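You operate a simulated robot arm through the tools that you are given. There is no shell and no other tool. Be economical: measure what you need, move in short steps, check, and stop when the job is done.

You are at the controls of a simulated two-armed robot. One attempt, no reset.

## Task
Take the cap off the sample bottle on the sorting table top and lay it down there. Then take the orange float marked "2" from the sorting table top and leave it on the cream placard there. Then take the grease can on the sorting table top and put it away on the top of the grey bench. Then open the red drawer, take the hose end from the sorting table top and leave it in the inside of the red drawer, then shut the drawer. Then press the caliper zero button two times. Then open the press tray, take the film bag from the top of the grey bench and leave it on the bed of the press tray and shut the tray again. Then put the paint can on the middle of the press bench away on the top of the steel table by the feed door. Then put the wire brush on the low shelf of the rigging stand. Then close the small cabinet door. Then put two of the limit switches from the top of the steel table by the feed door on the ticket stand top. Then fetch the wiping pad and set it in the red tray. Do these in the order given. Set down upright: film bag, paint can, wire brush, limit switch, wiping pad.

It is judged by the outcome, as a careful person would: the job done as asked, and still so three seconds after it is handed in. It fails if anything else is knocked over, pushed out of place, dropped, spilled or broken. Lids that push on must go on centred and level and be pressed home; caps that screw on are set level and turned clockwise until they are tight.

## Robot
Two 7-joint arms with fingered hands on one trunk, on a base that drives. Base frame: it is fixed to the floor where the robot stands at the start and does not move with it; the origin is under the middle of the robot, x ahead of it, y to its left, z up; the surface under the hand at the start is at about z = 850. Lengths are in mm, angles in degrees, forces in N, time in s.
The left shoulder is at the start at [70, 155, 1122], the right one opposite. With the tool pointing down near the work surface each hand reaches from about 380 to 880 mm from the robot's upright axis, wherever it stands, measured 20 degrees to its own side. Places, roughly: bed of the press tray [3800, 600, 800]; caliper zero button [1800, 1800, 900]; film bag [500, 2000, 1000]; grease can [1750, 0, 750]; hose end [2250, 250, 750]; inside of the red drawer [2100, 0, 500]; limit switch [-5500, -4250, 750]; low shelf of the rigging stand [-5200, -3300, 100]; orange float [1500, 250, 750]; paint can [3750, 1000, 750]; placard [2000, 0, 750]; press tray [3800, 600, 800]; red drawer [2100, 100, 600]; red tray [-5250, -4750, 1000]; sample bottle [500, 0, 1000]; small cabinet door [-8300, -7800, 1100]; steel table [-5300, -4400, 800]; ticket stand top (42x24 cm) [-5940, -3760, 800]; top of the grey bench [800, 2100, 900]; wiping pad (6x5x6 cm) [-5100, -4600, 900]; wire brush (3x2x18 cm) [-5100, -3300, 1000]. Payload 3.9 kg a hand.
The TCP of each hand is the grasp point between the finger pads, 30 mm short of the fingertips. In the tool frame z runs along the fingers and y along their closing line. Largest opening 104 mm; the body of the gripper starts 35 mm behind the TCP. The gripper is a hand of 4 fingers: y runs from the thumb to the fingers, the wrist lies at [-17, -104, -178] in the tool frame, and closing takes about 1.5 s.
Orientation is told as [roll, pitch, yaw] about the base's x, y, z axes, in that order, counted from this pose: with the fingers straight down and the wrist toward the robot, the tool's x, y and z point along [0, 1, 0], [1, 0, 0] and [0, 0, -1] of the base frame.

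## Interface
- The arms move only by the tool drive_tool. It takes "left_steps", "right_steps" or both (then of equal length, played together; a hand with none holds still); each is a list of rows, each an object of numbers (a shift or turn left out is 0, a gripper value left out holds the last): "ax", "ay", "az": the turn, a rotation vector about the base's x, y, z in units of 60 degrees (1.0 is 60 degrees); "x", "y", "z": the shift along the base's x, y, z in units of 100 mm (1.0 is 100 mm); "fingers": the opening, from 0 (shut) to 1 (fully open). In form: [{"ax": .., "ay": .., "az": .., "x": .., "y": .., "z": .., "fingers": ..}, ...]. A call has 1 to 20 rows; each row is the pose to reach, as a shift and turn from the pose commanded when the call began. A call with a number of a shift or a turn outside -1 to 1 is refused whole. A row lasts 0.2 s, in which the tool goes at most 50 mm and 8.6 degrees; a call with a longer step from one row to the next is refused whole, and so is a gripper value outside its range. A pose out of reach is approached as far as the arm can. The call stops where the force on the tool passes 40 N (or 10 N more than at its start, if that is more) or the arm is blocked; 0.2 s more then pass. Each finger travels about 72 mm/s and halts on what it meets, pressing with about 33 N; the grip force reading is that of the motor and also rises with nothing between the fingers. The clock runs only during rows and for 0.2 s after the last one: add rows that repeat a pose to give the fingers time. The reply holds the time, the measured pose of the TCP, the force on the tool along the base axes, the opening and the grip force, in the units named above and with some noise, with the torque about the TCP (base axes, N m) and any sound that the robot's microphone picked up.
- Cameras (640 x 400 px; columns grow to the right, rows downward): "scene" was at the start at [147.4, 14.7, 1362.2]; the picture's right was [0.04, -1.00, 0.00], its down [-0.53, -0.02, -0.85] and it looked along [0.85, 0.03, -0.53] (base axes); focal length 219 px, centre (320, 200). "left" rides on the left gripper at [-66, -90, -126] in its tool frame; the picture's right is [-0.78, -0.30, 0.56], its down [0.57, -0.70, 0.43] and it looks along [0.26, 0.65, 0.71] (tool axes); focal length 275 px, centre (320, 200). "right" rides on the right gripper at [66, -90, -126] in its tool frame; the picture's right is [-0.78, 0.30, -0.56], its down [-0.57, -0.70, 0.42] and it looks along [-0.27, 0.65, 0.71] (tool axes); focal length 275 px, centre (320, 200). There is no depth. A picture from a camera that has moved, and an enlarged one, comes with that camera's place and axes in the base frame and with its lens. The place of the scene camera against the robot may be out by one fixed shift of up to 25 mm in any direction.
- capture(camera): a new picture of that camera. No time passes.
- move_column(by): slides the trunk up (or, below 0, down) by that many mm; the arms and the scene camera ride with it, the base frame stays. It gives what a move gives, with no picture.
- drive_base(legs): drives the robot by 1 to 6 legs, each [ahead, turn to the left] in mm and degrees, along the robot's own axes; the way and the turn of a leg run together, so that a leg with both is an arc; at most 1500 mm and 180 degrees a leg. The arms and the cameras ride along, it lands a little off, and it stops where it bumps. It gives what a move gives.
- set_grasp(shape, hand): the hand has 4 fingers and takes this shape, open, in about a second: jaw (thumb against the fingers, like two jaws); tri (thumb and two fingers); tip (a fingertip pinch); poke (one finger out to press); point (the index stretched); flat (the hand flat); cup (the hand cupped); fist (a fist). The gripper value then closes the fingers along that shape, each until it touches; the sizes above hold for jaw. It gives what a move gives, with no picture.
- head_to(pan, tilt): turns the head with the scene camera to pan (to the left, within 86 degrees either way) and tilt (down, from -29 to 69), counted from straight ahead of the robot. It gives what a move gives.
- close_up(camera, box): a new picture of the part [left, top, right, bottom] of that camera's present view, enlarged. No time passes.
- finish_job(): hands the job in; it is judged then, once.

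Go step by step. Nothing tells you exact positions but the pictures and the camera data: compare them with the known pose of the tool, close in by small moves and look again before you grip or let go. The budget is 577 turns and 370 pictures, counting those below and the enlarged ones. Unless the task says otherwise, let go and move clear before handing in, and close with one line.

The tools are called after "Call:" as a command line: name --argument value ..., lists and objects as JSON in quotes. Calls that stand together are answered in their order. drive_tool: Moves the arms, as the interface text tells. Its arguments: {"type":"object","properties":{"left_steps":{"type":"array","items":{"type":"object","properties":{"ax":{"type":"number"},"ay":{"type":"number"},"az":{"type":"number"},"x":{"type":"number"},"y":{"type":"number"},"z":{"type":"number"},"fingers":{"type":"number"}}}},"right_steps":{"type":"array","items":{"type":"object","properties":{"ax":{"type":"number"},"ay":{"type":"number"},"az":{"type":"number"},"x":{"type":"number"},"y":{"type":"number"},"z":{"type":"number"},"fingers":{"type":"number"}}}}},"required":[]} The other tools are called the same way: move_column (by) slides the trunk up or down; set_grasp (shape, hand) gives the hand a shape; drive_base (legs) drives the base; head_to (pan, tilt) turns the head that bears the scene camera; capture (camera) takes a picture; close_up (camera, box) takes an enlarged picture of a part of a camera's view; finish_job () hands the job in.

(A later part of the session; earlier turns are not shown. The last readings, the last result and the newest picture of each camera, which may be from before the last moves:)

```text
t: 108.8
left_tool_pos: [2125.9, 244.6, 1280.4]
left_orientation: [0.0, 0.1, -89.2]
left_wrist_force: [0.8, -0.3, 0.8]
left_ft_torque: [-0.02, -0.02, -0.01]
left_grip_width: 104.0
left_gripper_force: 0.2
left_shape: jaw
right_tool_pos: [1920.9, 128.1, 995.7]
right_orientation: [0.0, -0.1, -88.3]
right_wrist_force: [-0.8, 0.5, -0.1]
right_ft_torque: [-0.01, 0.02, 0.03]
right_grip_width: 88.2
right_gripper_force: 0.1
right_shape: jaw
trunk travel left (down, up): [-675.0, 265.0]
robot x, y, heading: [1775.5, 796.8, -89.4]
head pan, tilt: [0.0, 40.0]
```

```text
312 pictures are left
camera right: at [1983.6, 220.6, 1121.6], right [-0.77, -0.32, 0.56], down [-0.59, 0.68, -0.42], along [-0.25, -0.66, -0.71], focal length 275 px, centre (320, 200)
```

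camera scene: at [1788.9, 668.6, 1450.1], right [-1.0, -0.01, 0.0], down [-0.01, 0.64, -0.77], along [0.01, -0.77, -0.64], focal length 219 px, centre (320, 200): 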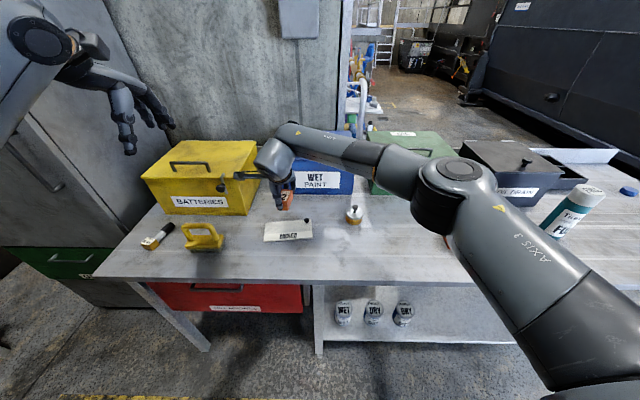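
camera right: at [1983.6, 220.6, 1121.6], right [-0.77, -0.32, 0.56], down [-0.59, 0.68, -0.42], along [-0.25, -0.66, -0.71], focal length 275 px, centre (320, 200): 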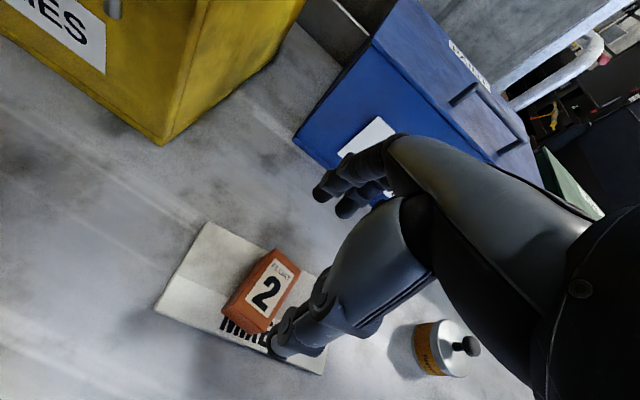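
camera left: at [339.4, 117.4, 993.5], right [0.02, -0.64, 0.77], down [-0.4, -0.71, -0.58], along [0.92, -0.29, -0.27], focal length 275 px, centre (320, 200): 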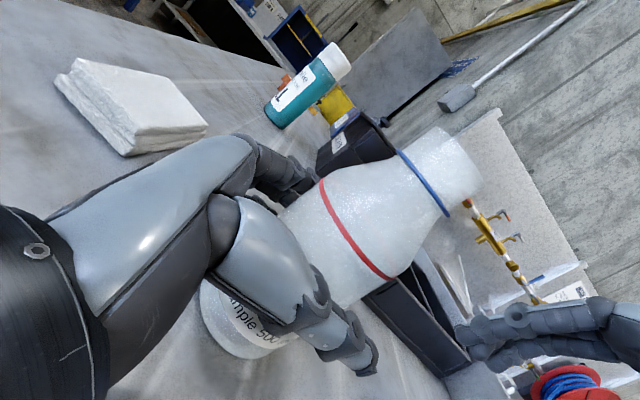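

The float sits on the placard. Next is the grease can near [1665, 70]; I'll move the right hand over toward it and look.

Call:
drive_tool --right_steps '[{"z": 0.3}, {"z": 0.6, "x": -0.3}, {"z": 0.6, "x": -0.6}, {"z": 0.6, "x": -1}, {"z": 0.6, "x": -1}]'

Call:
drive_tool --right_steps '[{"x": -0.4}, {"x": -0.8, "y": -0.2}, {"x": -1, "y": -0.5}, {"x": -1, "y": -0.5}]'

Call:
capture --camera "right"

```text
t: 110.0
left_tool_pos: [2125.5, 243.7, 1279.6]
left_orientation: [-0.1, 0.1, -89.3]
left_wrist_force: [0.3, -0.1, -1.2]
left_ft_torque: [0.0, -0.01, 0.02]
left_grip_width: 103.7
left_gripper_force: 0.1
left_shape: jaw
right_tool_pos: [1819.5, 129.6, 1055.9]
right_orientation: [0.1, 0.0, -88.4]
right_wrist_force: [0.0, -0.7, -0.1]
right_ft_torque: [0.0, 0.02, 0.03]
right_grip_width: 88.1
right_gripper_force: 0.1
right_shape: jaw
trunk travel left (down, up): [-675.0, 265.0]
robot x, y, heading: [1781.6, 793.5, -89.3]
head pan, tilt: [0.0, 40.0]
```

```text
t: 111.0
left_tool_pos: [2125.9, 245.0, 1279.4]
left_orientation: [0.0, 0.0, -89.2]
left_wrist_force: [0.4, 0.1, 0.6]
left_ft_torque: [-0.03, 0.01, 0.01]
left_grip_width: 103.7
left_gripper_force: 0.0
left_shape: jaw
right_tool_pos: [1720.1, 77.2, 1056.4]
right_orientation: [0.0, -0.1, -88.2]
right_wrist_force: [0.2, 1.0, 0.4]
right_ft_torque: [-0.01, 0.0, 0.01]
right_grip_width: 88.3
right_gripper_force: 0.1
right_shape: jaw
trunk travel left (down, up): [-675.0, 265.0]
robot x, y, heading: [1784.9, 790.8, -89.1]
head pan, tilt: [0.0, 40.0]
```

```text
311 pictures are left
camera right: at [1783.1, 169.8, 1182.8], right [-0.77, -0.32, 0.56], down [-0.59, 0.68, -0.43], along [-0.25, -0.66, -0.71], focal length 275 px, centre (320, 200)
```

right: 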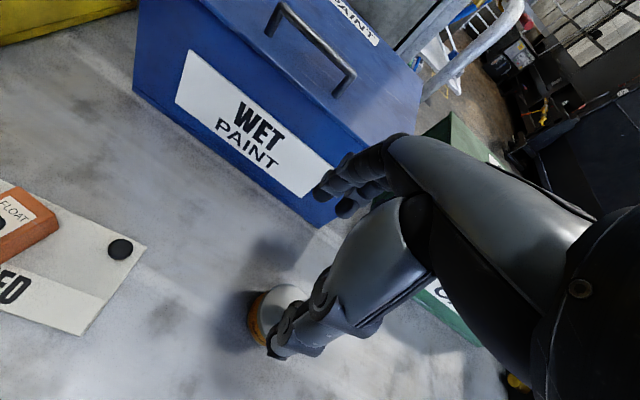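

Call:
drive_tool --right_steps '[{"x": -0.3, "y": -0.1, "fingers": 1}, {"x": -0.55, "y": -0.15}, {"x": -0.55, "y": -0.15, "z": -0.3}, {"x": -0.55, "y": -0.15, "z": -0.6}, {"x": -0.55, "y": -0.15, "z": -0.6}]'

Call:
capture --camera "right"

Call:
close_up --camera "scene" --box '[250, 170, 410, 270]'

```text
t: 112.2
left_tool_pos: [2125.9, 244.0, 1279.7]
left_orientation: [0.0, 0.1, -89.1]
left_wrist_force: [0.4, 0.0, -0.2]
left_ft_torque: [-0.03, 0.0, -0.02]
left_grip_width: 104.1
left_gripper_force: 0.1
left_shape: jaw
right_tool_pos: [1663.7, 65.3, 996.0]
right_orientation: [-0.1, -0.1, -88.5]
right_wrist_force: [0.3, 1.3, 0.0]
right_ft_torque: [0.0, 0.01, -0.01]
right_grip_width: 103.8
right_gripper_force: 0.0
right_shape: jaw
trunk travel left (down, up): [-675.0, 265.0]
robot x, y, heading: [1779.0, 795.8, -89.6]
head pan, tilt: [0.0, 40.0]
```

```text
310 pictures are left
camera right: at [1727.7, 155.9, 1121.8], right [-0.77, -0.32, 0.56], down [-0.59, 0.68, -0.43], along [-0.25, -0.66, -0.71], focal length 275 px, centre (320, 200)
```

right: 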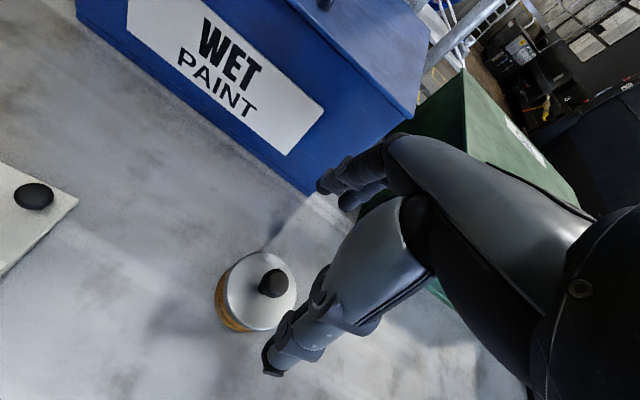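

```text
4.00 times, centred on (330, 220) of scene
camera zoom: at [1788.7, 669.8, 1450.3], right [-1.0, -0.01, 0.0], down [-0.01, 0.64, -0.77], along [0.01, -0.77, -0.64], focal length 877 px, centre (280, 120)
```

zoom: 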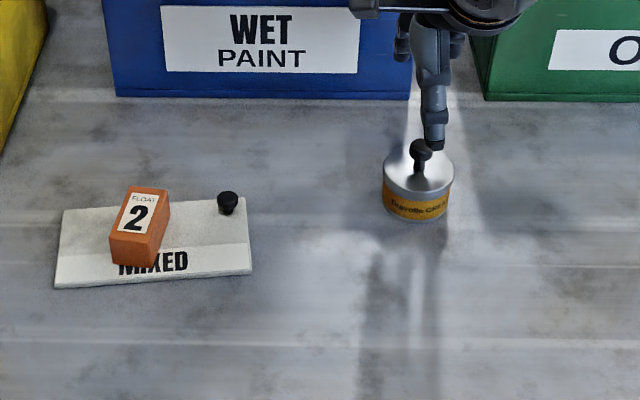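

Call:
drive_tool --right_steps '[{"z": -0.3}, {"z": -0.6}, {"z": -0.8}, {"z": -0.92}, {"z": -1.0}, {"z": -1.0}]'

Call:
capture --camera "right"

```text
t: 113.6
left_tool_pos: [2124.9, 243.9, 1279.2]
left_orientation: [0.1, 0.2, -89.1]
left_wrist_force: [0.1, 0.6, 0.2]
left_ft_torque: [0.0, 0.02, -0.02]
left_grip_width: 103.8
left_gripper_force: 0.0
left_shape: jaw
right_tool_pos: [1664.9, 63.1, 895.1]
right_orientation: [0.1, 0.0, -88.5]
right_wrist_force: [-0.2, -0.5, -0.1]
right_ft_torque: [0.05, -0.01, -0.03]
right_grip_width: 103.7
right_gripper_force: 0.1
right_shape: jaw
trunk travel left (down, up): [-675.0, 265.0]
robot x, y, heading: [1779.0, 791.0, -89.4]
head pan, tilt: [0.0, 40.0]
```

```text
308 pictures are left
camera right: at [1727.9, 155.5, 1020.9], right [-0.77, -0.32, 0.56], down [-0.59, 0.68, -0.42], along [-0.25, -0.66, -0.71], focal length 275 px, centre (320, 200)
```

right: 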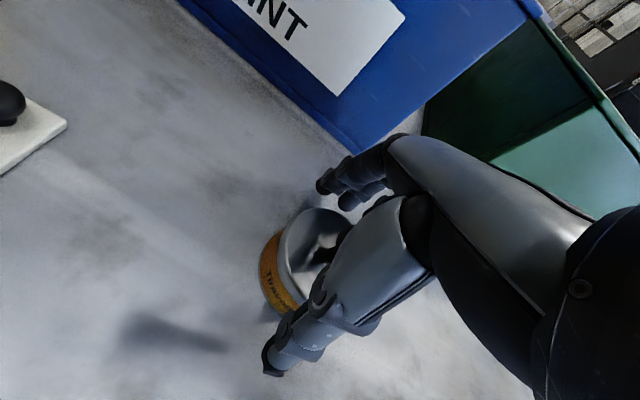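

Call:
drive_tool --right_steps '[{"fingers": 0.85}, {"fingers": 0.7}, {"fingers": 0.55}, {"fingers": 0.4}, {"fingers": 0.4}, {"fingers": 0.4}, {"fingers": 0.4}]'

Call:
drive_tool --right_steps '[{"z": 0.1}, {"z": 0.4}, {"z": 0.8}, {"z": 1}, {"z": 1}]'

Call:
capture --camera "right"

```text
t: 115.2
left_tool_pos: [2126.5, 245.2, 1279.7]
left_orientation: [0.0, 0.1, -89.2]
left_wrist_force: [-0.2, 0.0, -0.1]
left_ft_torque: [0.03, 0.01, 0.02]
left_grip_width: 103.8
left_gripper_force: 0.0
left_shape: jaw
right_tool_pos: [1663.7, 63.6, 895.2]
right_orientation: [-0.1, 0.0, -88.4]
right_wrist_force: [0.7, 2.2, -0.3]
right_ft_torque: [-0.03, 0.02, 0.01]
right_grip_width: 53.0
right_gripper_force: 32.9
right_shape: jaw
trunk travel left (down, up): [-675.0, 265.0]
robot x, y, heading: [1778.6, 792.7, -89.3]
head pan, tilt: [0.0, 40.0]
```

```text
t: 116.4
left_tool_pos: [2125.3, 243.7, 1277.5]
left_orientation: [0.0, 0.1, -89.3]
left_wrist_force: [-0.5, 1.2, -0.2]
left_ft_torque: [0.02, 0.01, 0.02]
left_grip_width: 104.0
left_gripper_force: 0.1
left_shape: jaw
right_tool_pos: [1664.1, 64.4, 994.3]
right_orientation: [-0.1, 0.1, -88.4]
right_wrist_force: [0.7, 0.0, -6.5]
right_ft_torque: [-0.01, 0.0, -0.03]
right_grip_width: 52.9
right_gripper_force: 32.8
right_shape: jaw
trunk travel left (down, up): [-675.0, 265.0]
robot x, y, heading: [1775.6, 793.7, -89.2]
head pan, tilt: [0.0, 40.0]
```

```text
307 pictures are left
camera right: at [1728.1, 155.4, 1120.5], right [-0.77, -0.32, 0.56], down [-0.59, 0.69, -0.42], along [-0.25, -0.65, -0.71], focal length 275 px, centre (320, 200)
```

right: 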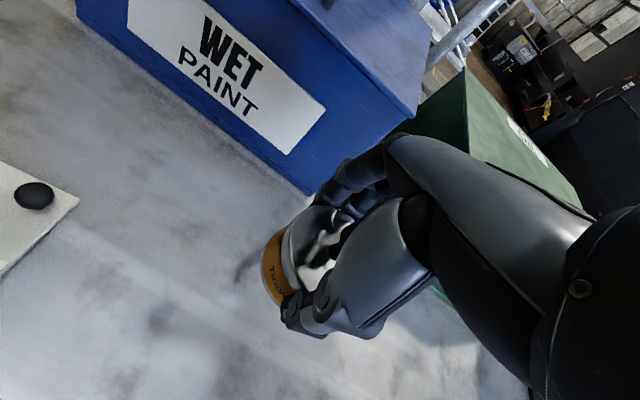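

The grease can is held. I'll raise and retract it, then turn round to face the grey bench.

Call:
drive_tool --right_steps '[{"z": 0.4}, {"z": 0.8}, {"z": 1, "y": 0.3}, {"z": 1, "y": 0.6}, {"z": 1, "y": 1}]' --left_steps '[{"y": 0.2}, {"y": 0.4}, {"y": 0.4}, {"y": 0.4}, {"y": 0.4}]'

Call:
drive_tool --right_steps '[{"z": 0.2, "y": 0.4}, {"z": 0.5, "y": 0.8}, {"z": 0.5, "y": 1}]'

Call:
drive_base --legs '[[-250, 0], [0, -90], [0, -90]]'

Call:
capture --camera "scene"

```text
t: 117.6
left_tool_pos: [2124.8, 285.3, 1278.8]
left_orientation: [0.1, 0.1, -89.2]
left_wrist_force: [-0.7, 0.0, 0.3]
left_ft_torque: [0.01, 0.01, 0.02]
left_grip_width: 103.9
left_gripper_force: 0.0
left_shape: jaw
right_tool_pos: [1662.6, 165.1, 1096.0]
right_orientation: [0.0, -0.2, -88.4]
right_wrist_force: [0.3, 0.9, -6.3]
right_ft_torque: [-0.02, -0.02, -0.02]
right_grip_width: 52.7
right_gripper_force: 32.3
right_shape: jaw
trunk travel left (down, up): [-675.0, 265.0]
robot x, y, heading: [1780.3, 796.1, -89.8]
head pan, tilt: [0.0, 40.0]
```

```text
t: 118.4
left_tool_pos: [2126.2, 282.2, 1278.3]
left_orientation: [0.0, 0.2, -89.2]
left_wrist_force: [0.8, -1.2, 0.5]
left_ft_torque: [-0.01, -0.01, -0.01]
left_grip_width: 103.6
left_gripper_force: 0.0
left_shape: jaw
right_tool_pos: [1663.6, 262.4, 1145.9]
right_orientation: [-0.1, 0.1, -88.4]
right_wrist_force: [0.1, -0.2, -5.6]
right_ft_torque: [0.0, 0.0, -0.01]
right_grip_width: 53.0
right_gripper_force: 32.4
right_shape: jaw
trunk travel left (down, up): [-675.0, 265.0]
robot x, y, heading: [1780.2, 794.2, -89.5]
head pan, tilt: [0.0, 40.0]
```

```text
t: 127.8
left_tool_pos: [1434.9, 1555.7, 1277.1]
left_orientation: [-0.1, 0.1, 90.4]
left_wrist_force: [-0.1, 0.4, -0.7]
left_ft_torque: [-0.02, 0.01, -0.02]
left_grip_width: 103.9
left_gripper_force: 0.0
left_shape: jaw
right_tool_pos: [1897.0, 1572.5, 1146.5]
right_orientation: [0.0, 0.0, 91.2]
right_wrist_force: [-0.8, -0.7, -4.9]
right_ft_torque: [0.0, 0.02, 0.02]
right_grip_width: 52.2
right_gripper_force: 33.6
right_shape: jaw
trunk travel left (down, up): [-675.0, 265.0]
robot x, y, heading: [1775.1, 1044.0, 90.3]
head pan, tilt: [0.0, 40.0]
```

```text
306 pictures are left
camera scene: at [1783.9, 1188.4, 1450.1], right [1.0, 0.0, 0.0], down [0.0, -0.64, -0.77], along [0.0, 0.77, -0.64], focal length 219 px, centre (320, 200)
```

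scene: 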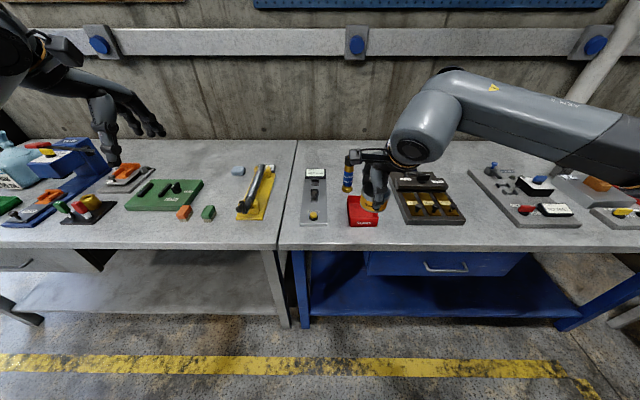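

Call:
close_up --camera "scene" --box '[80, 120, 480, 270]'

```text
1.60 times, centred on (280, 195) of scene
camera zoom: at [1783.9, 1188.4, 1450.1], right [1.0, 0.0, 0.0], down [0.0, -0.64, -0.77], along [0.0, 0.77, -0.64], focal length 351 px, centre (384, 208)
```

zoom: 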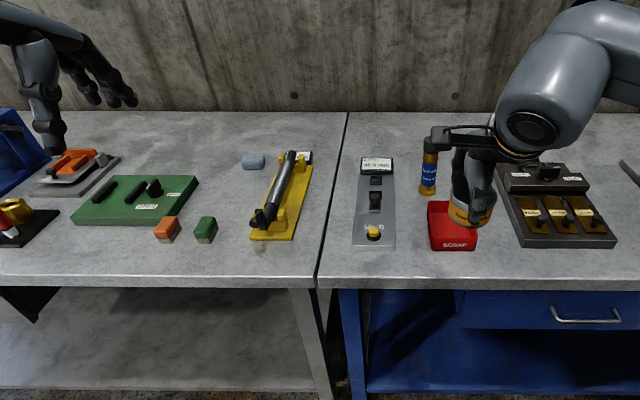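

The grey bench is the left one (x up to ~1690, front edge y≈1620). A free strip lies in front of the green board around [1195, 1705], so I'll drive there.

Call:
drive_base --legs '[[0, 90], [465, 0], [0, -90]]'

Call:
capture --camera "scene"

Call:
capture --camera "right"

```text
t: 138.3
left_tool_pos: [951.6, 1532.5, 1278.2]
left_orientation: [0.1, 0.2, 92.2]
left_wrist_force: [0.5, 0.1, -0.1]
left_ft_torque: [0.01, -0.02, -0.01]
left_grip_width: 104.0
left_gripper_force: 0.0
left_shape: jaw
right_tool_pos: [1412.3, 1564.4, 1145.0]
right_orientation: [0.0, 0.0, 93.0]
right_wrist_force: [0.1, -0.3, -6.0]
right_ft_torque: [0.01, 0.03, 0.01]
right_grip_width: 51.5
right_gripper_force: 33.1
right_shape: jaw
trunk travel left (down, up): [-675.0, 265.0]
robot x, y, heading: [1309.4, 1032.3, 92.0]
head pan, tilt: [0.0, 40.0]
```

```text
304 pictures are left
camera scene: at [1312.2, 1176.7, 1450.1], right [1.0, 0.03, 0.0], down [0.02, -0.64, -0.77], along [-0.03, 0.77, -0.64], focal length 219 px, centre (320, 200)
```

scene: 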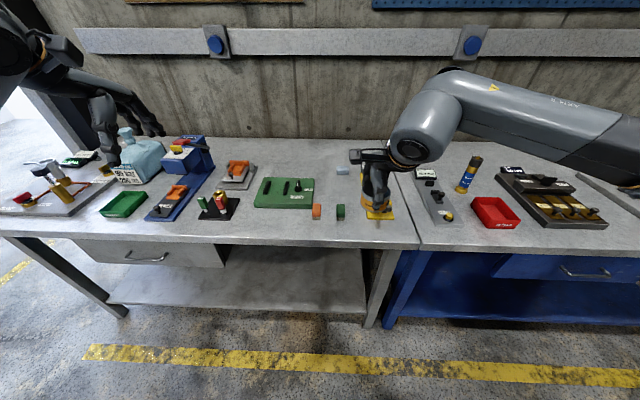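

```text
303 pictures are left
camera right: at [1352.5, 1471.2, 1271.9], right [0.76, 0.34, 0.56], down [0.61, -0.67, -0.42], along [0.23, 0.66, -0.71], focal length 275 px, centre (320, 200)
```

right: 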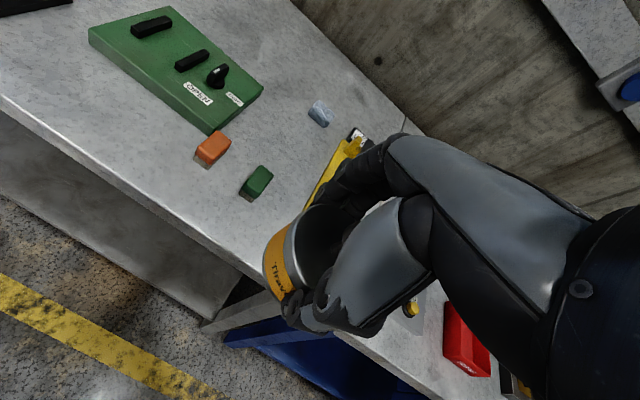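

Call:
drive_tool --right_steps '[{"x": -0.4}, {"x": -0.8, "y": 0.2}, {"x": -1, "y": 0.5}, {"x": -1, "y": 0.9}]'

Call:
drive_tool --right_steps '[{"x": -0.4}, {"x": -0.8}, {"x": -1, "y": 0.3}, {"x": -1, "y": 0.35}, {"x": -1, "y": 0.35}]'

Call:
capture --camera "right"

```text
t: 139.3
left_tool_pos: [951.6, 1535.1, 1278.2]
left_orientation: [0.0, 0.3, 92.1]
left_wrist_force: [-0.6, 0.8, 0.5]
left_ft_torque: [0.02, 0.0, 0.0]
left_grip_width: 103.7
left_gripper_force: 0.1
left_shape: jaw
right_tool_pos: [1312.1, 1657.4, 1144.6]
right_orientation: [0.0, 0.2, 93.0]
right_wrist_force: [-0.1, 1.1, -5.8]
right_ft_torque: [0.01, 0.04, 0.04]
right_grip_width: 51.4
right_gripper_force: 33.1
right_shape: jaw
trunk travel left (down, up): [-675.0, 265.0]
robot x, y, heading: [1312.7, 1031.4, 91.9]
head pan, tilt: [0.0, 40.0]
```

```text
t: 140.5
left_tool_pos: [951.2, 1534.2, 1278.4]
left_orientation: [-0.1, 0.1, 92.1]
left_wrist_force: [-0.5, 0.4, 0.4]
left_ft_torque: [0.0, 0.03, 0.01]
left_grip_width: 104.1
left_gripper_force: 0.0
left_shape: jaw
right_tool_pos: [1211.8, 1688.2, 1145.7]
right_orientation: [0.0, 0.0, 93.0]
right_wrist_force: [0.2, 1.0, -6.3]
right_ft_torque: [-0.01, 0.02, -0.01]
right_grip_width: 51.1
right_gripper_force: 32.9
right_shape: jaw
trunk travel left (down, up): [-675.0, 265.0]
robot x, y, heading: [1308.3, 1031.0, 91.8]
head pan, tilt: [0.0, 40.0]
```

```text
302 pictures are left
camera right: at [1151.6, 1596.0, 1271.4], right [0.76, 0.34, 0.56], down [0.61, -0.67, -0.42], along [0.23, 0.66, -0.71], focal length 275 px, centre (320, 200)
```

right: 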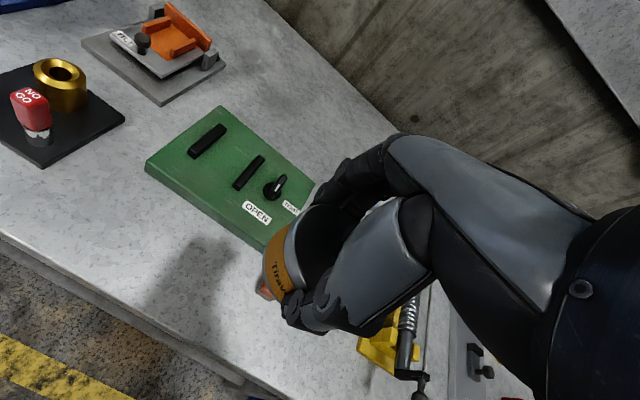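

Triangulation puts the bench top at about z=850, its front edge at y≈1642 and the green board's front at y≈1812. I'll set the can at [1150, 1712].

Call:
drive_tool --right_steps '[{"x": -0.3, "y": 0.1}, {"x": -0.62, "y": 0.22}, {"x": -0.62, "y": 0.22, "z": -0.4}, {"x": -0.62, "y": 0.22, "z": -0.8}, {"x": -0.62, "y": 0.22, "z": -1}, {"x": -0.62, "y": 0.22, "z": -1}]'

Call:
drive_tool --right_steps '[{"z": -0.4}, {"z": -0.7}, {"z": -1}, {"z": -1}]'

Call:
capture --camera "right"

```text
t: 141.9
left_tool_pos: [950.2, 1533.0, 1279.5]
left_orientation: [0.1, 0.1, 92.2]
left_wrist_force: [0.5, 0.0, 0.0]
left_ft_torque: [0.01, 0.0, -0.01]
left_grip_width: 103.7
left_gripper_force: 0.1
left_shape: jaw
right_tool_pos: [1150.5, 1711.6, 1045.8]
right_orientation: [0.0, 0.0, 93.0]
right_wrist_force: [0.8, -0.8, -5.7]
right_ft_torque: [-0.03, 0.03, 0.01]
right_grip_width: 51.3
right_gripper_force: 33.4
right_shape: jaw
trunk travel left (down, up): [-675.0, 265.0]
robot x, y, heading: [1307.6, 1033.1, 92.2]
head pan, tilt: [0.0, 40.0]
```

```text
t: 142.9
left_tool_pos: [950.7, 1533.6, 1277.2]
left_orientation: [-0.1, 0.1, 92.3]
left_wrist_force: [0.5, -0.5, -1.1]
left_ft_torque: [-0.01, 0.01, -0.01]
left_grip_width: 104.2
left_gripper_force: 0.1
left_shape: jaw
right_tool_pos: [1150.5, 1711.1, 945.2]
right_orientation: [0.0, 0.0, 93.0]
right_wrist_force: [0.7, 0.4, -4.8]
right_ft_torque: [-0.01, 0.05, -0.01]
right_grip_width: 51.2
right_gripper_force: 33.0
right_shape: jaw
trunk travel left (down, up): [-675.0, 265.0]
robot x, y, heading: [1311.3, 1034.9, 91.7]
head pan, tilt: [0.0, 40.0]
```

```text
301 pictures are left
camera right: at [1089.4, 1617.6, 1071.6], right [0.76, 0.34, 0.56], down [0.61, -0.67, -0.42], along [0.23, 0.66, -0.71], focal length 275 px, centre (320, 200)
```

right: 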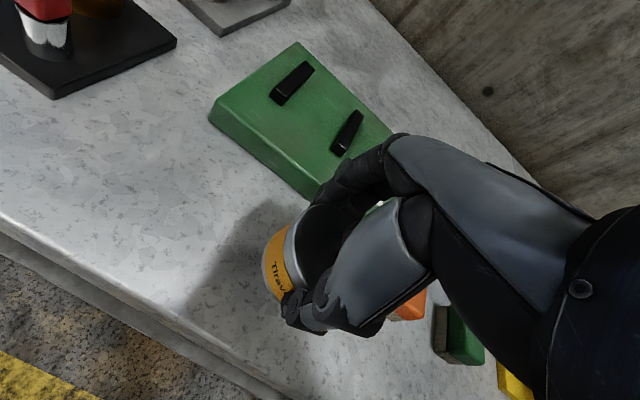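

Call:
drive_tool --right_steps '[{"z": -0.2}, {"z": -0.36}, {"z": -0.4}, {"z": -0.43}, {"z": -0.45}, {"z": -0.47}, {"z": -0.47}]'

```text
t: 144.5
left_tool_pos: [950.9, 1528.5, 1280.6]
left_orientation: [0.0, 0.0, 92.3]
left_wrist_force: [0.4, -0.3, 0.1]
left_ft_torque: [-0.01, -0.03, -0.03]
left_grip_width: 103.7
left_gripper_force: 0.1
left_shape: jaw
right_tool_pos: [1150.3, 1710.4, 903.0]
right_orientation: [0.1, -0.4, 93.0]
right_wrist_force: [-3.5, 5.1, 26.5]
right_ft_torque: [0.29, -0.08, 0.12]
right_grip_width: 51.8
right_gripper_force: 33.3
right_shape: jaw
trunk travel left (down, up): [-675.0, 265.0]
robot x, y, heading: [1307.7, 1028.9, 91.9]
head pan, tilt: [0.0, 40.0]
```

The can has contacted. I'll ease up a few millimetres and release.

Call:
drive_tool --right_steps '[{"z": 0.03}, {"z": 0.04}, {"z": 0.04}]'

Call:
drive_tool --right_steps '[{"fingers": 0.65}, {"fingers": 0.8}, {"fingers": 1}, {"fingers": 1}, {"z": 0.2}, {"z": 0.6}, {"z": 1}, {"z": 1}]'

Call:
capture --camera "right"

```text
t: 145.3
left_tool_pos: [950.1, 1529.9, 1279.3]
left_orientation: [0.1, 0.0, 92.2]
left_wrist_force: [0.2, 0.5, -0.1]
left_ft_torque: [0.04, 0.0, -0.02]
left_grip_width: 103.7
left_gripper_force: 0.1
left_shape: jaw
right_tool_pos: [1149.9, 1711.0, 905.5]
right_orientation: [-0.1, -0.1, 93.0]
right_wrist_force: [-3.9, 5.3, 15.7]
right_ft_torque: [0.43, 0.05, 0.12]
right_grip_width: 52.5
right_gripper_force: 33.6
right_shape: jaw
trunk travel left (down, up): [-675.0, 265.0]
robot x, y, heading: [1307.8, 1033.8, 91.8]
head pan, tilt: [0.0, 40.0]
```

```text
t: 147.1
left_tool_pos: [949.9, 1532.8, 1280.3]
left_orientation: [0.1, 0.0, 92.2]
left_wrist_force: [0.0, 0.0, 0.6]
left_ft_torque: [0.03, 0.0, -0.01]
left_grip_width: 103.9
left_gripper_force: 0.1
left_shape: jaw
right_tool_pos: [1149.6, 1711.4, 1003.9]
right_orientation: [0.1, -0.1, 93.0]
right_wrist_force: [-0.1, 0.6, -0.5]
right_ft_torque: [0.01, 0.03, 0.02]
right_grip_width: 103.6
right_gripper_force: 0.1
right_shape: jaw
trunk travel left (down, up): [-675.0, 265.0]
robot x, y, heading: [1308.5, 1029.8, 92.2]
head pan, tilt: [0.0, 40.0]
```

```text
300 pictures are left
camera right: at [1089.0, 1618.1, 1128.7], right [0.76, 0.34, 0.56], down [0.61, -0.67, -0.42], along [0.23, 0.66, -0.71], focal length 275 px, centre (320, 200)
```

right: 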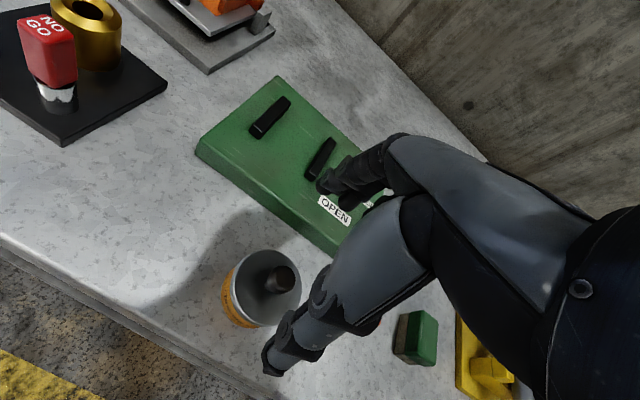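

The can stands on the bench. I'll retract the arm and drive to the red drawer, to roughly [2230, 1000] facing the table.

Call:
drive_tool --right_steps '[{"z": 0.4}, {"z": 0.8}, {"z": 1, "y": -0.4}, {"z": 1, "y": -0.8, "x": 0.3}, {"z": 1, "y": -1, "x": 0.7}, {"z": 1, "y": -1, "x": 1}]'

Call:
drive_tool --right_steps '[{"x": 0.4, "y": -0.3}, {"x": 0.8, "y": -0.6}, {"x": 1, "y": -0.9}]'

Call:
drive_base --legs '[[0, -92], [920, 0], [0, -90]]'

Call:
capture --camera "scene"

```text
t: 148.5
left_tool_pos: [953.1, 1532.9, 1278.6]
left_orientation: [-0.1, 0.1, 92.1]
left_wrist_force: [-0.2, -0.3, -0.5]
left_ft_torque: [0.0, 0.0, 0.02]
left_grip_width: 103.8
left_gripper_force: 0.0
left_shape: jaw
right_tool_pos: [1252.7, 1610.1, 1102.8]
right_orientation: [0.1, 0.0, 92.9]
right_wrist_force: [-0.1, 0.0, 0.3]
right_ft_torque: [0.05, 0.02, 0.03]
right_grip_width: 103.8
right_gripper_force: 0.1
right_shape: jaw
trunk travel left (down, up): [-675.0, 265.0]
robot x, y, heading: [1310.7, 1031.3, 92.1]
head pan, tilt: [0.0, 40.0]
```

```text
t: 149.3
left_tool_pos: [949.6, 1531.7, 1279.2]
left_orientation: [0.0, 0.1, 92.1]
left_wrist_force: [-0.1, 0.2, -0.3]
left_ft_torque: [0.02, 0.01, 0.0]
left_grip_width: 103.8
left_gripper_force: 0.1
left_shape: jaw
right_tool_pos: [1349.1, 1519.7, 1103.4]
right_orientation: [0.1, -0.2, 92.9]
right_wrist_force: [-0.6, -0.3, 0.2]
right_ft_torque: [0.04, 0.01, 0.01]
right_grip_width: 103.8
right_gripper_force: 0.1
right_shape: jaw
trunk travel left (down, up): [-675.0, 265.0]
robot x, y, heading: [1307.9, 1030.4, 92.0]
head pan, tilt: [0.0, 40.0]
```

```text
t: 161.9
left_tool_pos: [2575.2, 518.2, 1279.9]
left_orientation: [0.0, 0.1, -89.3]
left_wrist_force: [0.4, -0.7, 0.3]
left_ft_torque: [-0.01, -0.01, 0.0]
left_grip_width: 103.6
left_gripper_force: 0.0
left_shape: jaw
right_tool_pos: [2176.4, 541.0, 1101.5]
right_orientation: [0.0, 0.0, -88.5]
right_wrist_force: [0.0, -0.1, -0.2]
right_ft_torque: [0.0, 0.02, -0.02]
right_grip_width: 104.0
right_gripper_force: 0.0
right_shape: jaw
trunk travel left (down, up): [-675.0, 265.0]
robot x, y, heading: [2231.2, 1027.5, -89.6]
head pan, tilt: [0.0, 40.0]
```

```text
299 pictures are left
camera scene: at [2239.2, 903.7, 1450.2], right [-1.0, -0.01, 0.0], down [-0.01, 0.64, -0.77], along [0.01, -0.77, -0.64], focal length 219 px, centre (320, 200)
```

scene: 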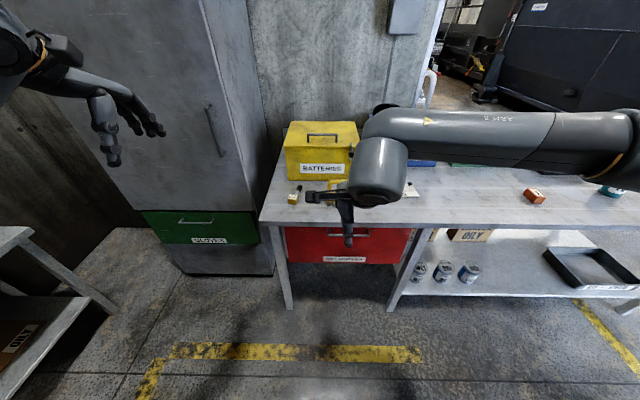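

Call:
capture --camera "right"

Call:
close_up --camera "scene" --box '[250, 170, 430, 280]'

```text
298 pictures are left
camera right: at [2241.0, 632.5, 1228.0], right [-0.77, -0.32, 0.56], down [-0.59, 0.69, -0.42], along [-0.25, -0.66, -0.71], focal length 275 px, centre (320, 200)
```

right: 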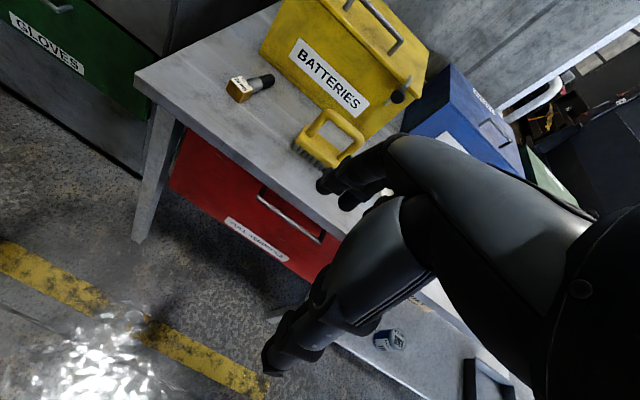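

```text
3.56 times, centred on (340, 225) of scene
camera zoom: at [2239.2, 903.7, 1450.2], right [-1.0, -0.01, 0.0], down [-0.01, 0.64, -0.77], along [0.01, -0.77, -0.64], focal length 780 px, centre (249, 111)
```

zoom: 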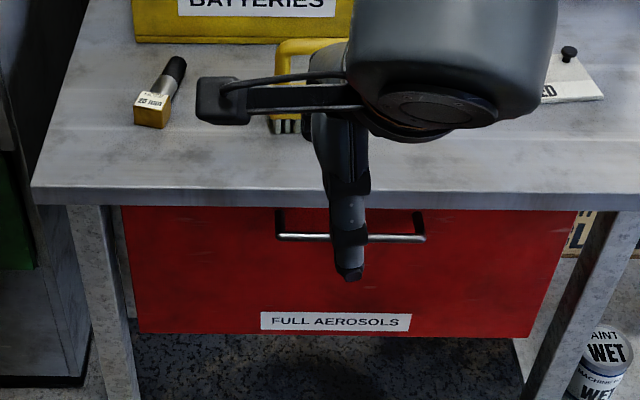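

The drawer's bar handle is near [2120, 300, 770]. I'll lower the trunk, turn the right hand to point forward, and look again from there.

Call:
move_column --by -250

Call:
drive_tool --right_steps '[{"ax": -0.14, "y": 0.1}, {"ax": -0.28, "y": 0.2}, {"ax": -0.42, "y": 0.2}, {"ax": -0.56, "y": 0.2}, {"ax": -0.7, "y": 0.2}, {"ax": -0.84, "y": 0.2}, {"ax": -0.98, "y": 0.2}, {"ax": -0.98, "y": 0.2}]'

Call:
drive_tool --right_steps '[{"ax": -0.14}, {"ax": -0.28}, {"ax": -0.42}, {"ax": -0.52}, {"ax": -0.52}]'

Call:
capture --camera "right"

Call:
capture --camera "scene"

```text
t: 164.4
left_tool_pos: [2575.3, 519.3, 1029.5]
left_orientation: [-0.1, 0.1, -89.3]
left_wrist_force: [0.1, 0.7, -0.4]
left_ft_torque: [-0.02, 0.03, -0.01]
left_grip_width: 103.9
left_gripper_force: 0.0
left_shape: jaw
right_tool_pos: [2176.2, 541.2, 852.0]
right_orientation: [-0.1, 0.1, -88.5]
right_wrist_force: [-0.7, 0.4, -0.5]
right_ft_torque: [0.01, 0.01, 0.01]
right_grip_width: 103.7
right_gripper_force: 0.1
right_shape: jaw
trunk travel left (down, up): [-425.0, 515.0]
robot x, y, heading: [2230.1, 1033.0, -89.4]
head pan, tilt: [0.0, 40.0]
```

```text
t: 166.2
left_tool_pos: [2573.4, 517.5, 1030.0]
left_orientation: [0.0, 0.2, -89.3]
left_wrist_force: [-0.2, 0.3, -0.9]
left_ft_torque: [-0.02, -0.05, 0.02]
left_grip_width: 103.8
left_gripper_force: 0.1
left_shape: jaw
right_tool_pos: [2175.2, 560.6, 852.0]
right_orientation: [-2.3, -58.9, -87.2]
right_wrist_force: [0.1, -0.1, 0.5]
right_ft_torque: [0.02, -0.02, 0.03]
right_grip_width: 103.9
right_gripper_force: 0.0
right_shape: jaw
trunk travel left (down, up): [-425.0, 515.0]
robot x, y, heading: [2229.6, 1031.5, -89.6]
head pan, tilt: [0.0, 40.0]
```

```text
t: 166.9
left_tool_pos: [2572.6, 517.2, 1029.4]
left_orientation: [0.1, 0.3, -89.4]
left_wrist_force: [-0.1, -0.5, 1.3]
left_ft_torque: [0.01, 0.03, 0.0]
left_grip_width: 104.0
left_gripper_force: 0.0
left_shape: jaw
right_tool_pos: [2111.1, 522.5, 905.1]
right_orientation: [48.5, -71.2, -150.5]
right_wrist_force: [0.4, -0.2, -0.5]
right_ft_torque: [0.0, -0.01, 0.03]
right_grip_width: 104.1
right_gripper_force: 0.1
right_shape: jaw
trunk travel left (down, up): [-425.0, 515.0]
robot x, y, heading: [2231.3, 1028.8, -89.5]
head pan, tilt: [0.0, 40.0]
stopped in row 3 (right hand): the arm was blocked; the commanded pose is now the measured one
```

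```text
296 pictures are left
camera right: at [2221.5, 642.7, 862.1], right [-0.72, 0.66, 0.21], down [-0.42, -0.17, -0.89], along [-0.56, -0.73, 0.4], focal length 275 px, centre (320, 200)
```

right: 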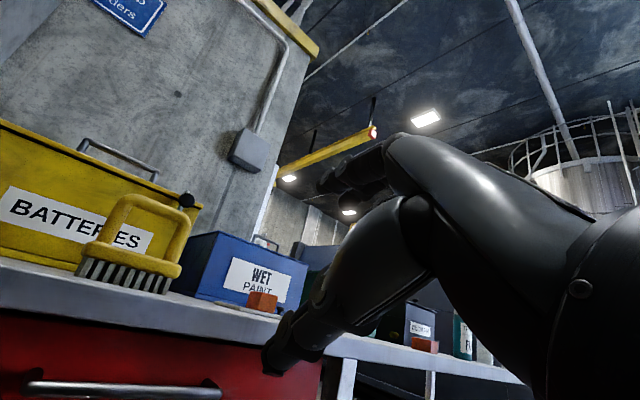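

```text
295 pictures are left
camera scene: at [2236.2, 902.9, 1200.1], right [-1.0, -0.01, 0.0], down [0.0, 0.64, -0.77], along [0.01, -0.77, -0.64], focal length 219 px, centre (320, 200)
```

scene: 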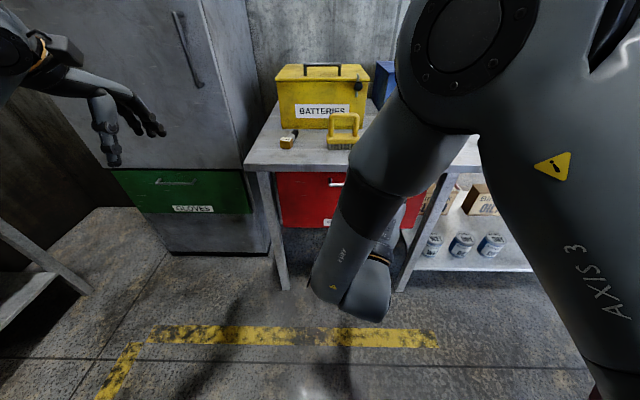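

The wrist ran into a joint limit near fully level. I'll come back to a pitch of about -60°, which is enough to hook and pinch the bar.

Call:
drive_tool --right_steps '[{"ax": 0.08, "ay": 0.05, "az": 0.06, "x": 0.16, "y": 0.1, "z": -0.13}, {"ax": 0.16, "ay": 0.1, "az": 0.125, "x": 0.32, "y": 0.2, "z": -0.26}, {"ax": 0.24, "ay": 0.15, "az": 0.19, "x": 0.48, "y": 0.3, "z": -0.4}, {"ax": 0.315, "ay": 0.198, "az": 0.253, "x": 0.64, "y": 0.38, "z": -0.53}, {"ax": 0.315, "ay": 0.198, "az": 0.253, "x": 0.64, "y": 0.38, "z": -0.53}]'

Call:
capture --camera "right"

```text
t: 167.8
left_tool_pos: [2575.6, 518.7, 1028.4]
left_orientation: [0.0, 0.1, -89.3]
left_wrist_force: [0.7, -1.0, 0.0]
left_ft_torque: [0.0, -0.02, -0.01]
left_grip_width: 103.7
left_gripper_force: 0.0
left_shape: jaw
right_tool_pos: [2130.9, 558.5, 819.6]
right_orientation: [10.4, -54.9, -109.2]
right_wrist_force: [0.1, -0.3, -0.5]
right_ft_torque: [-0.01, 0.02, -0.01]
right_grip_width: 104.0
right_gripper_force: 0.0
right_shape: jaw
trunk travel left (down, up): [-425.0, 515.0]
robot x, y, heading: [2227.7, 1030.4, -89.2]
head pan, tilt: [0.0, 40.0]
stopped in row 4 (right hand): the arm was blocked; the commanded pose is now the measured one
```

```text
294 pictures are left
camera right: at [2225.1, 698.1, 823.9], right [-0.76, 0.44, 0.48], down [-0.47, 0.14, -0.87], along [-0.45, -0.89, 0.1], focal length 275 px, centre (320, 200)
```

right: 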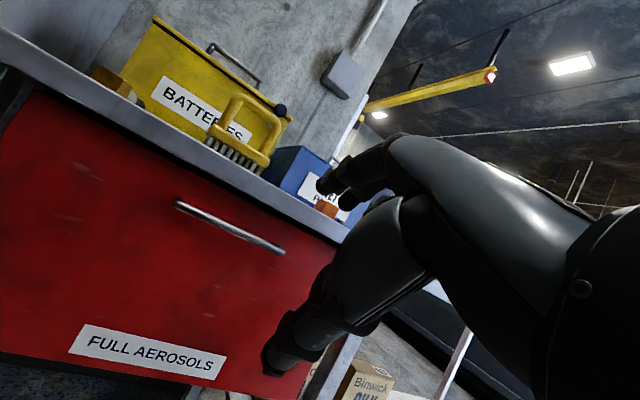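

The bar is at about [2122, 298, 768], running along x. I'll square the hand up and approach along its pointing direction with the fingers half open.

Call:
drive_tool --right_steps '[{"az": 0.06, "ay": 0.03, "y": -0.2, "z": 0.05, "fingers": 0.6}, {"az": 0.12, "ay": 0.06, "y": -0.45, "z": 0.1, "fingers": 0.5}, {"az": 0.18, "ay": 0.09, "y": -0.7, "z": 0.15, "fingers": 0.48}, {"az": 0.18, "ay": 0.09, "y": -1, "z": 0.15}, {"az": 0.18, "ay": 0.09, "y": -1, "z": 0.15}]'

Call:
capture --camera "right"

```text
t: 169.0
left_tool_pos: [2576.6, 518.5, 1029.9]
left_orientation: [0.0, 0.1, -89.3]
left_wrist_force: [-0.4, 0.6, -0.4]
left_ft_torque: [0.02, 0.03, -0.03]
left_grip_width: 103.6
left_gripper_force: 0.0
left_shape: jaw
right_tool_pos: [2131.8, 459.5, 833.0]
right_orientation: [0.3, -55.8, -89.6]
right_wrist_force: [0.5, 0.9, -0.5]
right_ft_torque: [0.0, -0.04, 0.01]
right_grip_width: 50.2
right_gripper_force: 0.1
right_shape: jaw
trunk travel left (down, up): [-425.0, 515.0]
robot x, y, heading: [2230.5, 1029.7, -89.2]
head pan, tilt: [0.0, 40.0]
```

```text
293 pictures are left
camera right: at [2197.7, 614.8, 830.0], right [-0.78, 0.29, 0.56], down [-0.57, 0.04, -0.82], along [-0.26, -0.96, 0.13], focal length 275 px, centre (320, 200)
```

right: 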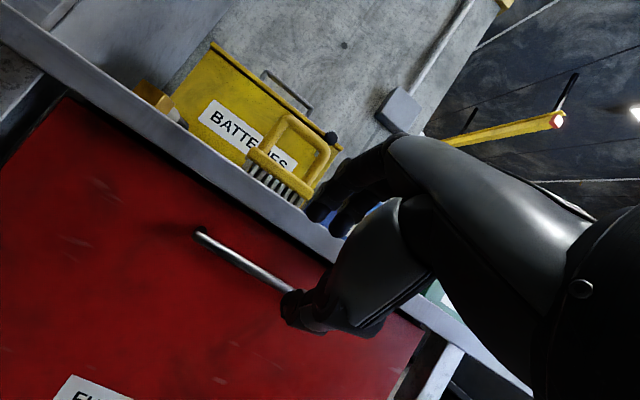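

Call:
drive_tool --right_steps '[{"x": -0.05, "y": -0.3, "z": -0.03}, {"x": -0.1, "y": -0.6, "z": -0.05}, {"x": -0.1, "y": -0.8, "z": -0.08}, {"x": -0.1, "y": -0.8, "z": -0.08}]'

Call:
capture --camera "right"

```text
t: 170.0
left_tool_pos: [2577.2, 518.9, 1028.7]
left_orientation: [-0.1, 0.1, -89.2]
left_wrist_force: [0.3, 0.1, 0.5]
left_ft_torque: [0.0, 0.0, 0.01]
left_grip_width: 103.8
left_gripper_force: 0.0
left_shape: jaw
right_tool_pos: [2122.7, 378.7, 825.3]
right_orientation: [0.4, -55.8, -89.8]
right_wrist_force: [-0.4, 0.3, 0.2]
right_ft_torque: [-0.01, 0.03, -0.01]
right_grip_width: 50.2
right_gripper_force: 0.1
right_shape: jaw
trunk travel left (down, up): [-425.0, 515.0]
robot x, y, heading: [2230.7, 1028.9, -89.5]
head pan, tilt: [0.0, 40.0]
```

```text
292 pictures are left
camera right: at [2188.7, 533.6, 822.2], right [-0.78, 0.29, 0.55], down [-0.57, 0.04, -0.82], along [-0.26, -0.96, 0.13], focal length 275 px, centre (320, 200)
```

right: 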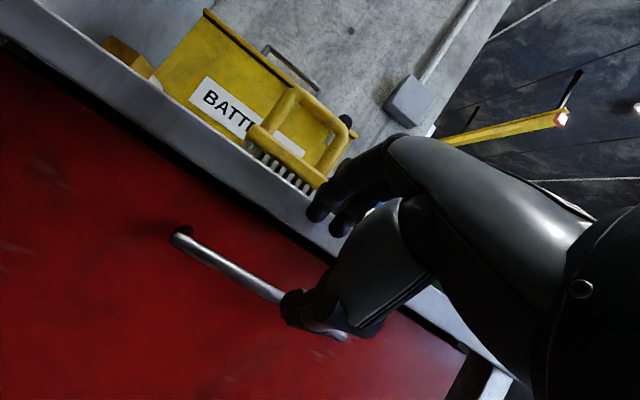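

Call:
drive_tool --right_steps '[{"y": -0.16, "z": -0.11}, {"y": -0.33, "z": -0.23}, {"y": -0.45, "z": -0.31}, {"y": -0.45, "z": -0.31}]'

Call:
capture --camera "right"

Call:
head_to --pan 0 --tilt 50

Call:
capture --camera "scene"

```text
t: 170.7
left_tool_pos: [2574.2, 524.1, 1032.6]
left_orientation: [-0.2, -0.2, -89.4]
left_wrist_force: [-0.1, -0.9, -0.2]
left_ft_torque: [0.01, 0.01, 0.03]
left_grip_width: 103.8
left_gripper_force: 0.0
left_shape: jaw
right_tool_pos: [2127.1, 352.3, 804.0]
right_orientation: [0.6, -55.8, -90.8]
right_wrist_force: [-0.7, 43.0, 9.8]
right_ft_torque: [-1.46, 0.13, -0.49]
right_grip_width: 46.8
right_gripper_force: 0.1
right_shape: jaw
right hand out of reach, approached as far as the arm can: row 2, 3
trunk travel left (down, up): [-425.0, 515.0]
robot x, y, heading: [2228.9, 1029.6, -89.8]
head pan, tilt: [0.0, 40.0]
stopped in row 3 (right hand): the force on the tool passed its limit at 47 N (the readings are from after the stop); the commanded pose is now the measured one
```

```text
291 pictures are left
camera right: at [2194.8, 506.9, 800.5], right [-0.78, 0.3, 0.55], down [-0.57, 0.05, -0.82], along [-0.27, -0.95, 0.13], focal length 275 px, centre (320, 200)
```

right: 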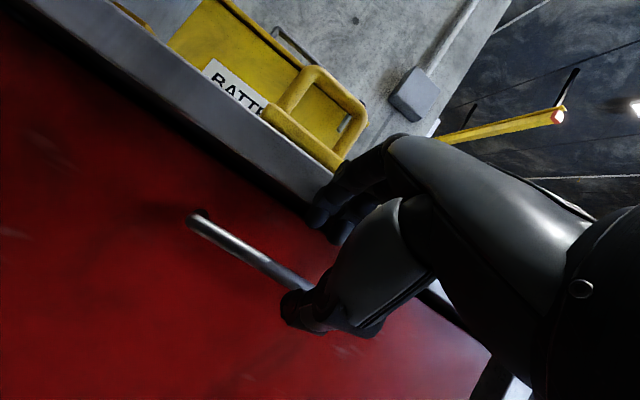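

```text
t: 171.4
left_tool_pos: [2574.3, 525.7, 1032.7]
left_orientation: [0.0, -0.2, -89.3]
left_wrist_force: [0.0, -0.8, 0.8]
left_ft_torque: [0.04, -0.02, 0.01]
left_grip_width: 104.0
left_gripper_force: 0.1
left_shape: jaw
right_tool_pos: [2126.6, 351.2, 804.1]
right_orientation: [0.7, -55.9, -90.6]
right_wrist_force: [-3.7, 43.7, 7.5]
right_ft_torque: [-1.3, 0.06, -0.56]
right_grip_width: 45.9
right_gripper_force: 0.0
right_shape: jaw
trunk travel left (down, up): [-425.0, 515.0]
robot x, y, heading: [2228.2, 1030.2, -89.7]
head pan, tilt: [0.0, 50.0]
```

```text
290 pictures are left
camera scene: at [2238.3, 920.9, 1187.0], right [-1.0, -0.01, 0.0], down [-0.01, 0.76, -0.65], along [0.0, -0.65, -0.76], focal length 219 px, centre (320, 200)
```

scene: 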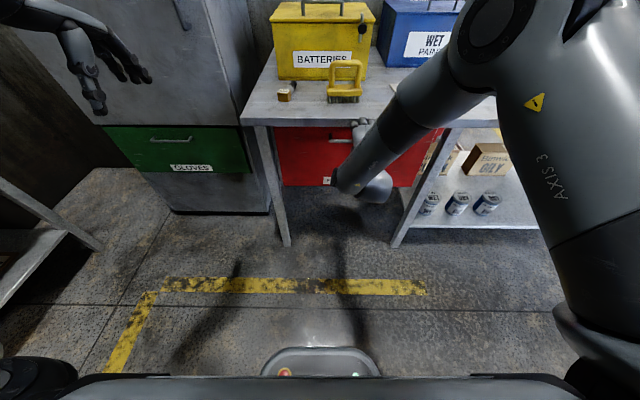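

The upper fingers met the table edge (underside z≈816). I'll back off, narrow the opening and come in a little lower.

Call:
drive_tool --right_steps '[{"y": 0.2, "z": 0.08, "x": -0.04}, {"y": 0.33, "z": 0.15, "x": -0.04, "fingers": 0.34}, {"y": 0.33, "z": 0.15, "x": -0.04}, {"y": 0.33, "z": 0.15, "x": -0.04}]'

Call:
drive_tool --right_steps '[{"y": -0.15, "z": -0.1}, {"y": -0.3, "z": -0.2}, {"y": -0.42, "z": -0.285}, {"y": -0.52, "z": -0.35}, {"y": -0.6, "z": -0.41}, {"y": -0.67, "z": -0.455}, {"y": -0.74, "z": -0.5}, {"y": -0.74, "z": -0.5}]'

Call:
capture --camera "right"

```text
t: 172.4
left_tool_pos: [2576.3, 519.7, 1030.1]
left_orientation: [0.0, 0.1, -89.3]
left_wrist_force: [0.4, -0.8, -0.9]
left_ft_torque: [-0.04, 0.02, -0.01]
left_grip_width: 103.8
left_gripper_force: 0.0
left_shape: jaw
right_tool_pos: [2124.1, 379.6, 815.9]
right_orientation: [0.6, -55.6, -90.7]
right_wrist_force: [0.1, -0.6, -0.9]
right_ft_torque: [-0.01, 0.01, 0.02]
right_grip_width: 35.6
right_gripper_force: 0.0
right_shape: jaw
trunk travel left (down, up): [-425.0, 515.0]
robot x, y, heading: [2230.7, 1029.6, -89.3]
head pan, tilt: [0.0, 50.0]
```

```text
t: 173.4
left_tool_pos: [2573.9, 521.5, 1029.4]
left_orientation: [-0.2, -0.1, -89.6]
left_wrist_force: [-0.5, -0.6, 0.5]
left_ft_torque: [-0.02, -0.02, -0.02]
left_grip_width: 103.6
left_gripper_force: 0.0
left_shape: jaw
right_tool_pos: [2124.9, 340.7, 778.7]
right_orientation: [0.4, -54.6, -91.2]
right_wrist_force: [0.0, 26.8, -2.9]
right_ft_torque: [-1.05, -0.08, -0.29]
right_grip_width: 33.2
right_gripper_force: 0.0
right_shape: jaw
right hand out of reach, approached as far as the arm can: row 3, 4
trunk travel left (down, up): [-425.0, 515.0]
robot x, y, heading: [2229.7, 1030.2, -89.8]
head pan, tilt: [0.0, 50.0]
stopped in row 4 (right hand): the force on the tool passed its limit at 46 N (the readings are from after the stop); the commanded pose is now the measured one
```

```text
289 pictures are left
camera right: at [2195.6, 494.1, 778.2], right [-0.77, 0.29, 0.56], down [-0.57, 0.07, -0.82], along [-0.28, -0.95, 0.11], focal length 275 px, centre (320, 200)
```

right: 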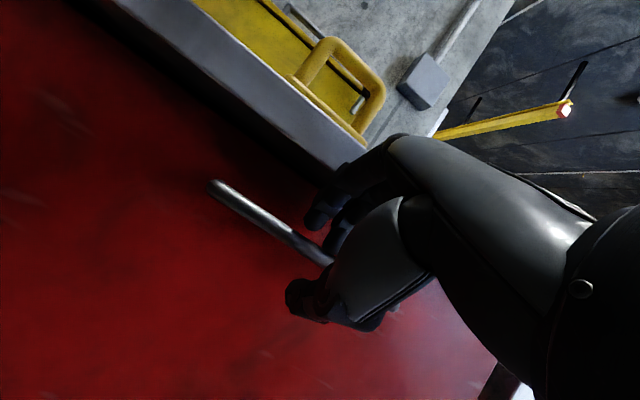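

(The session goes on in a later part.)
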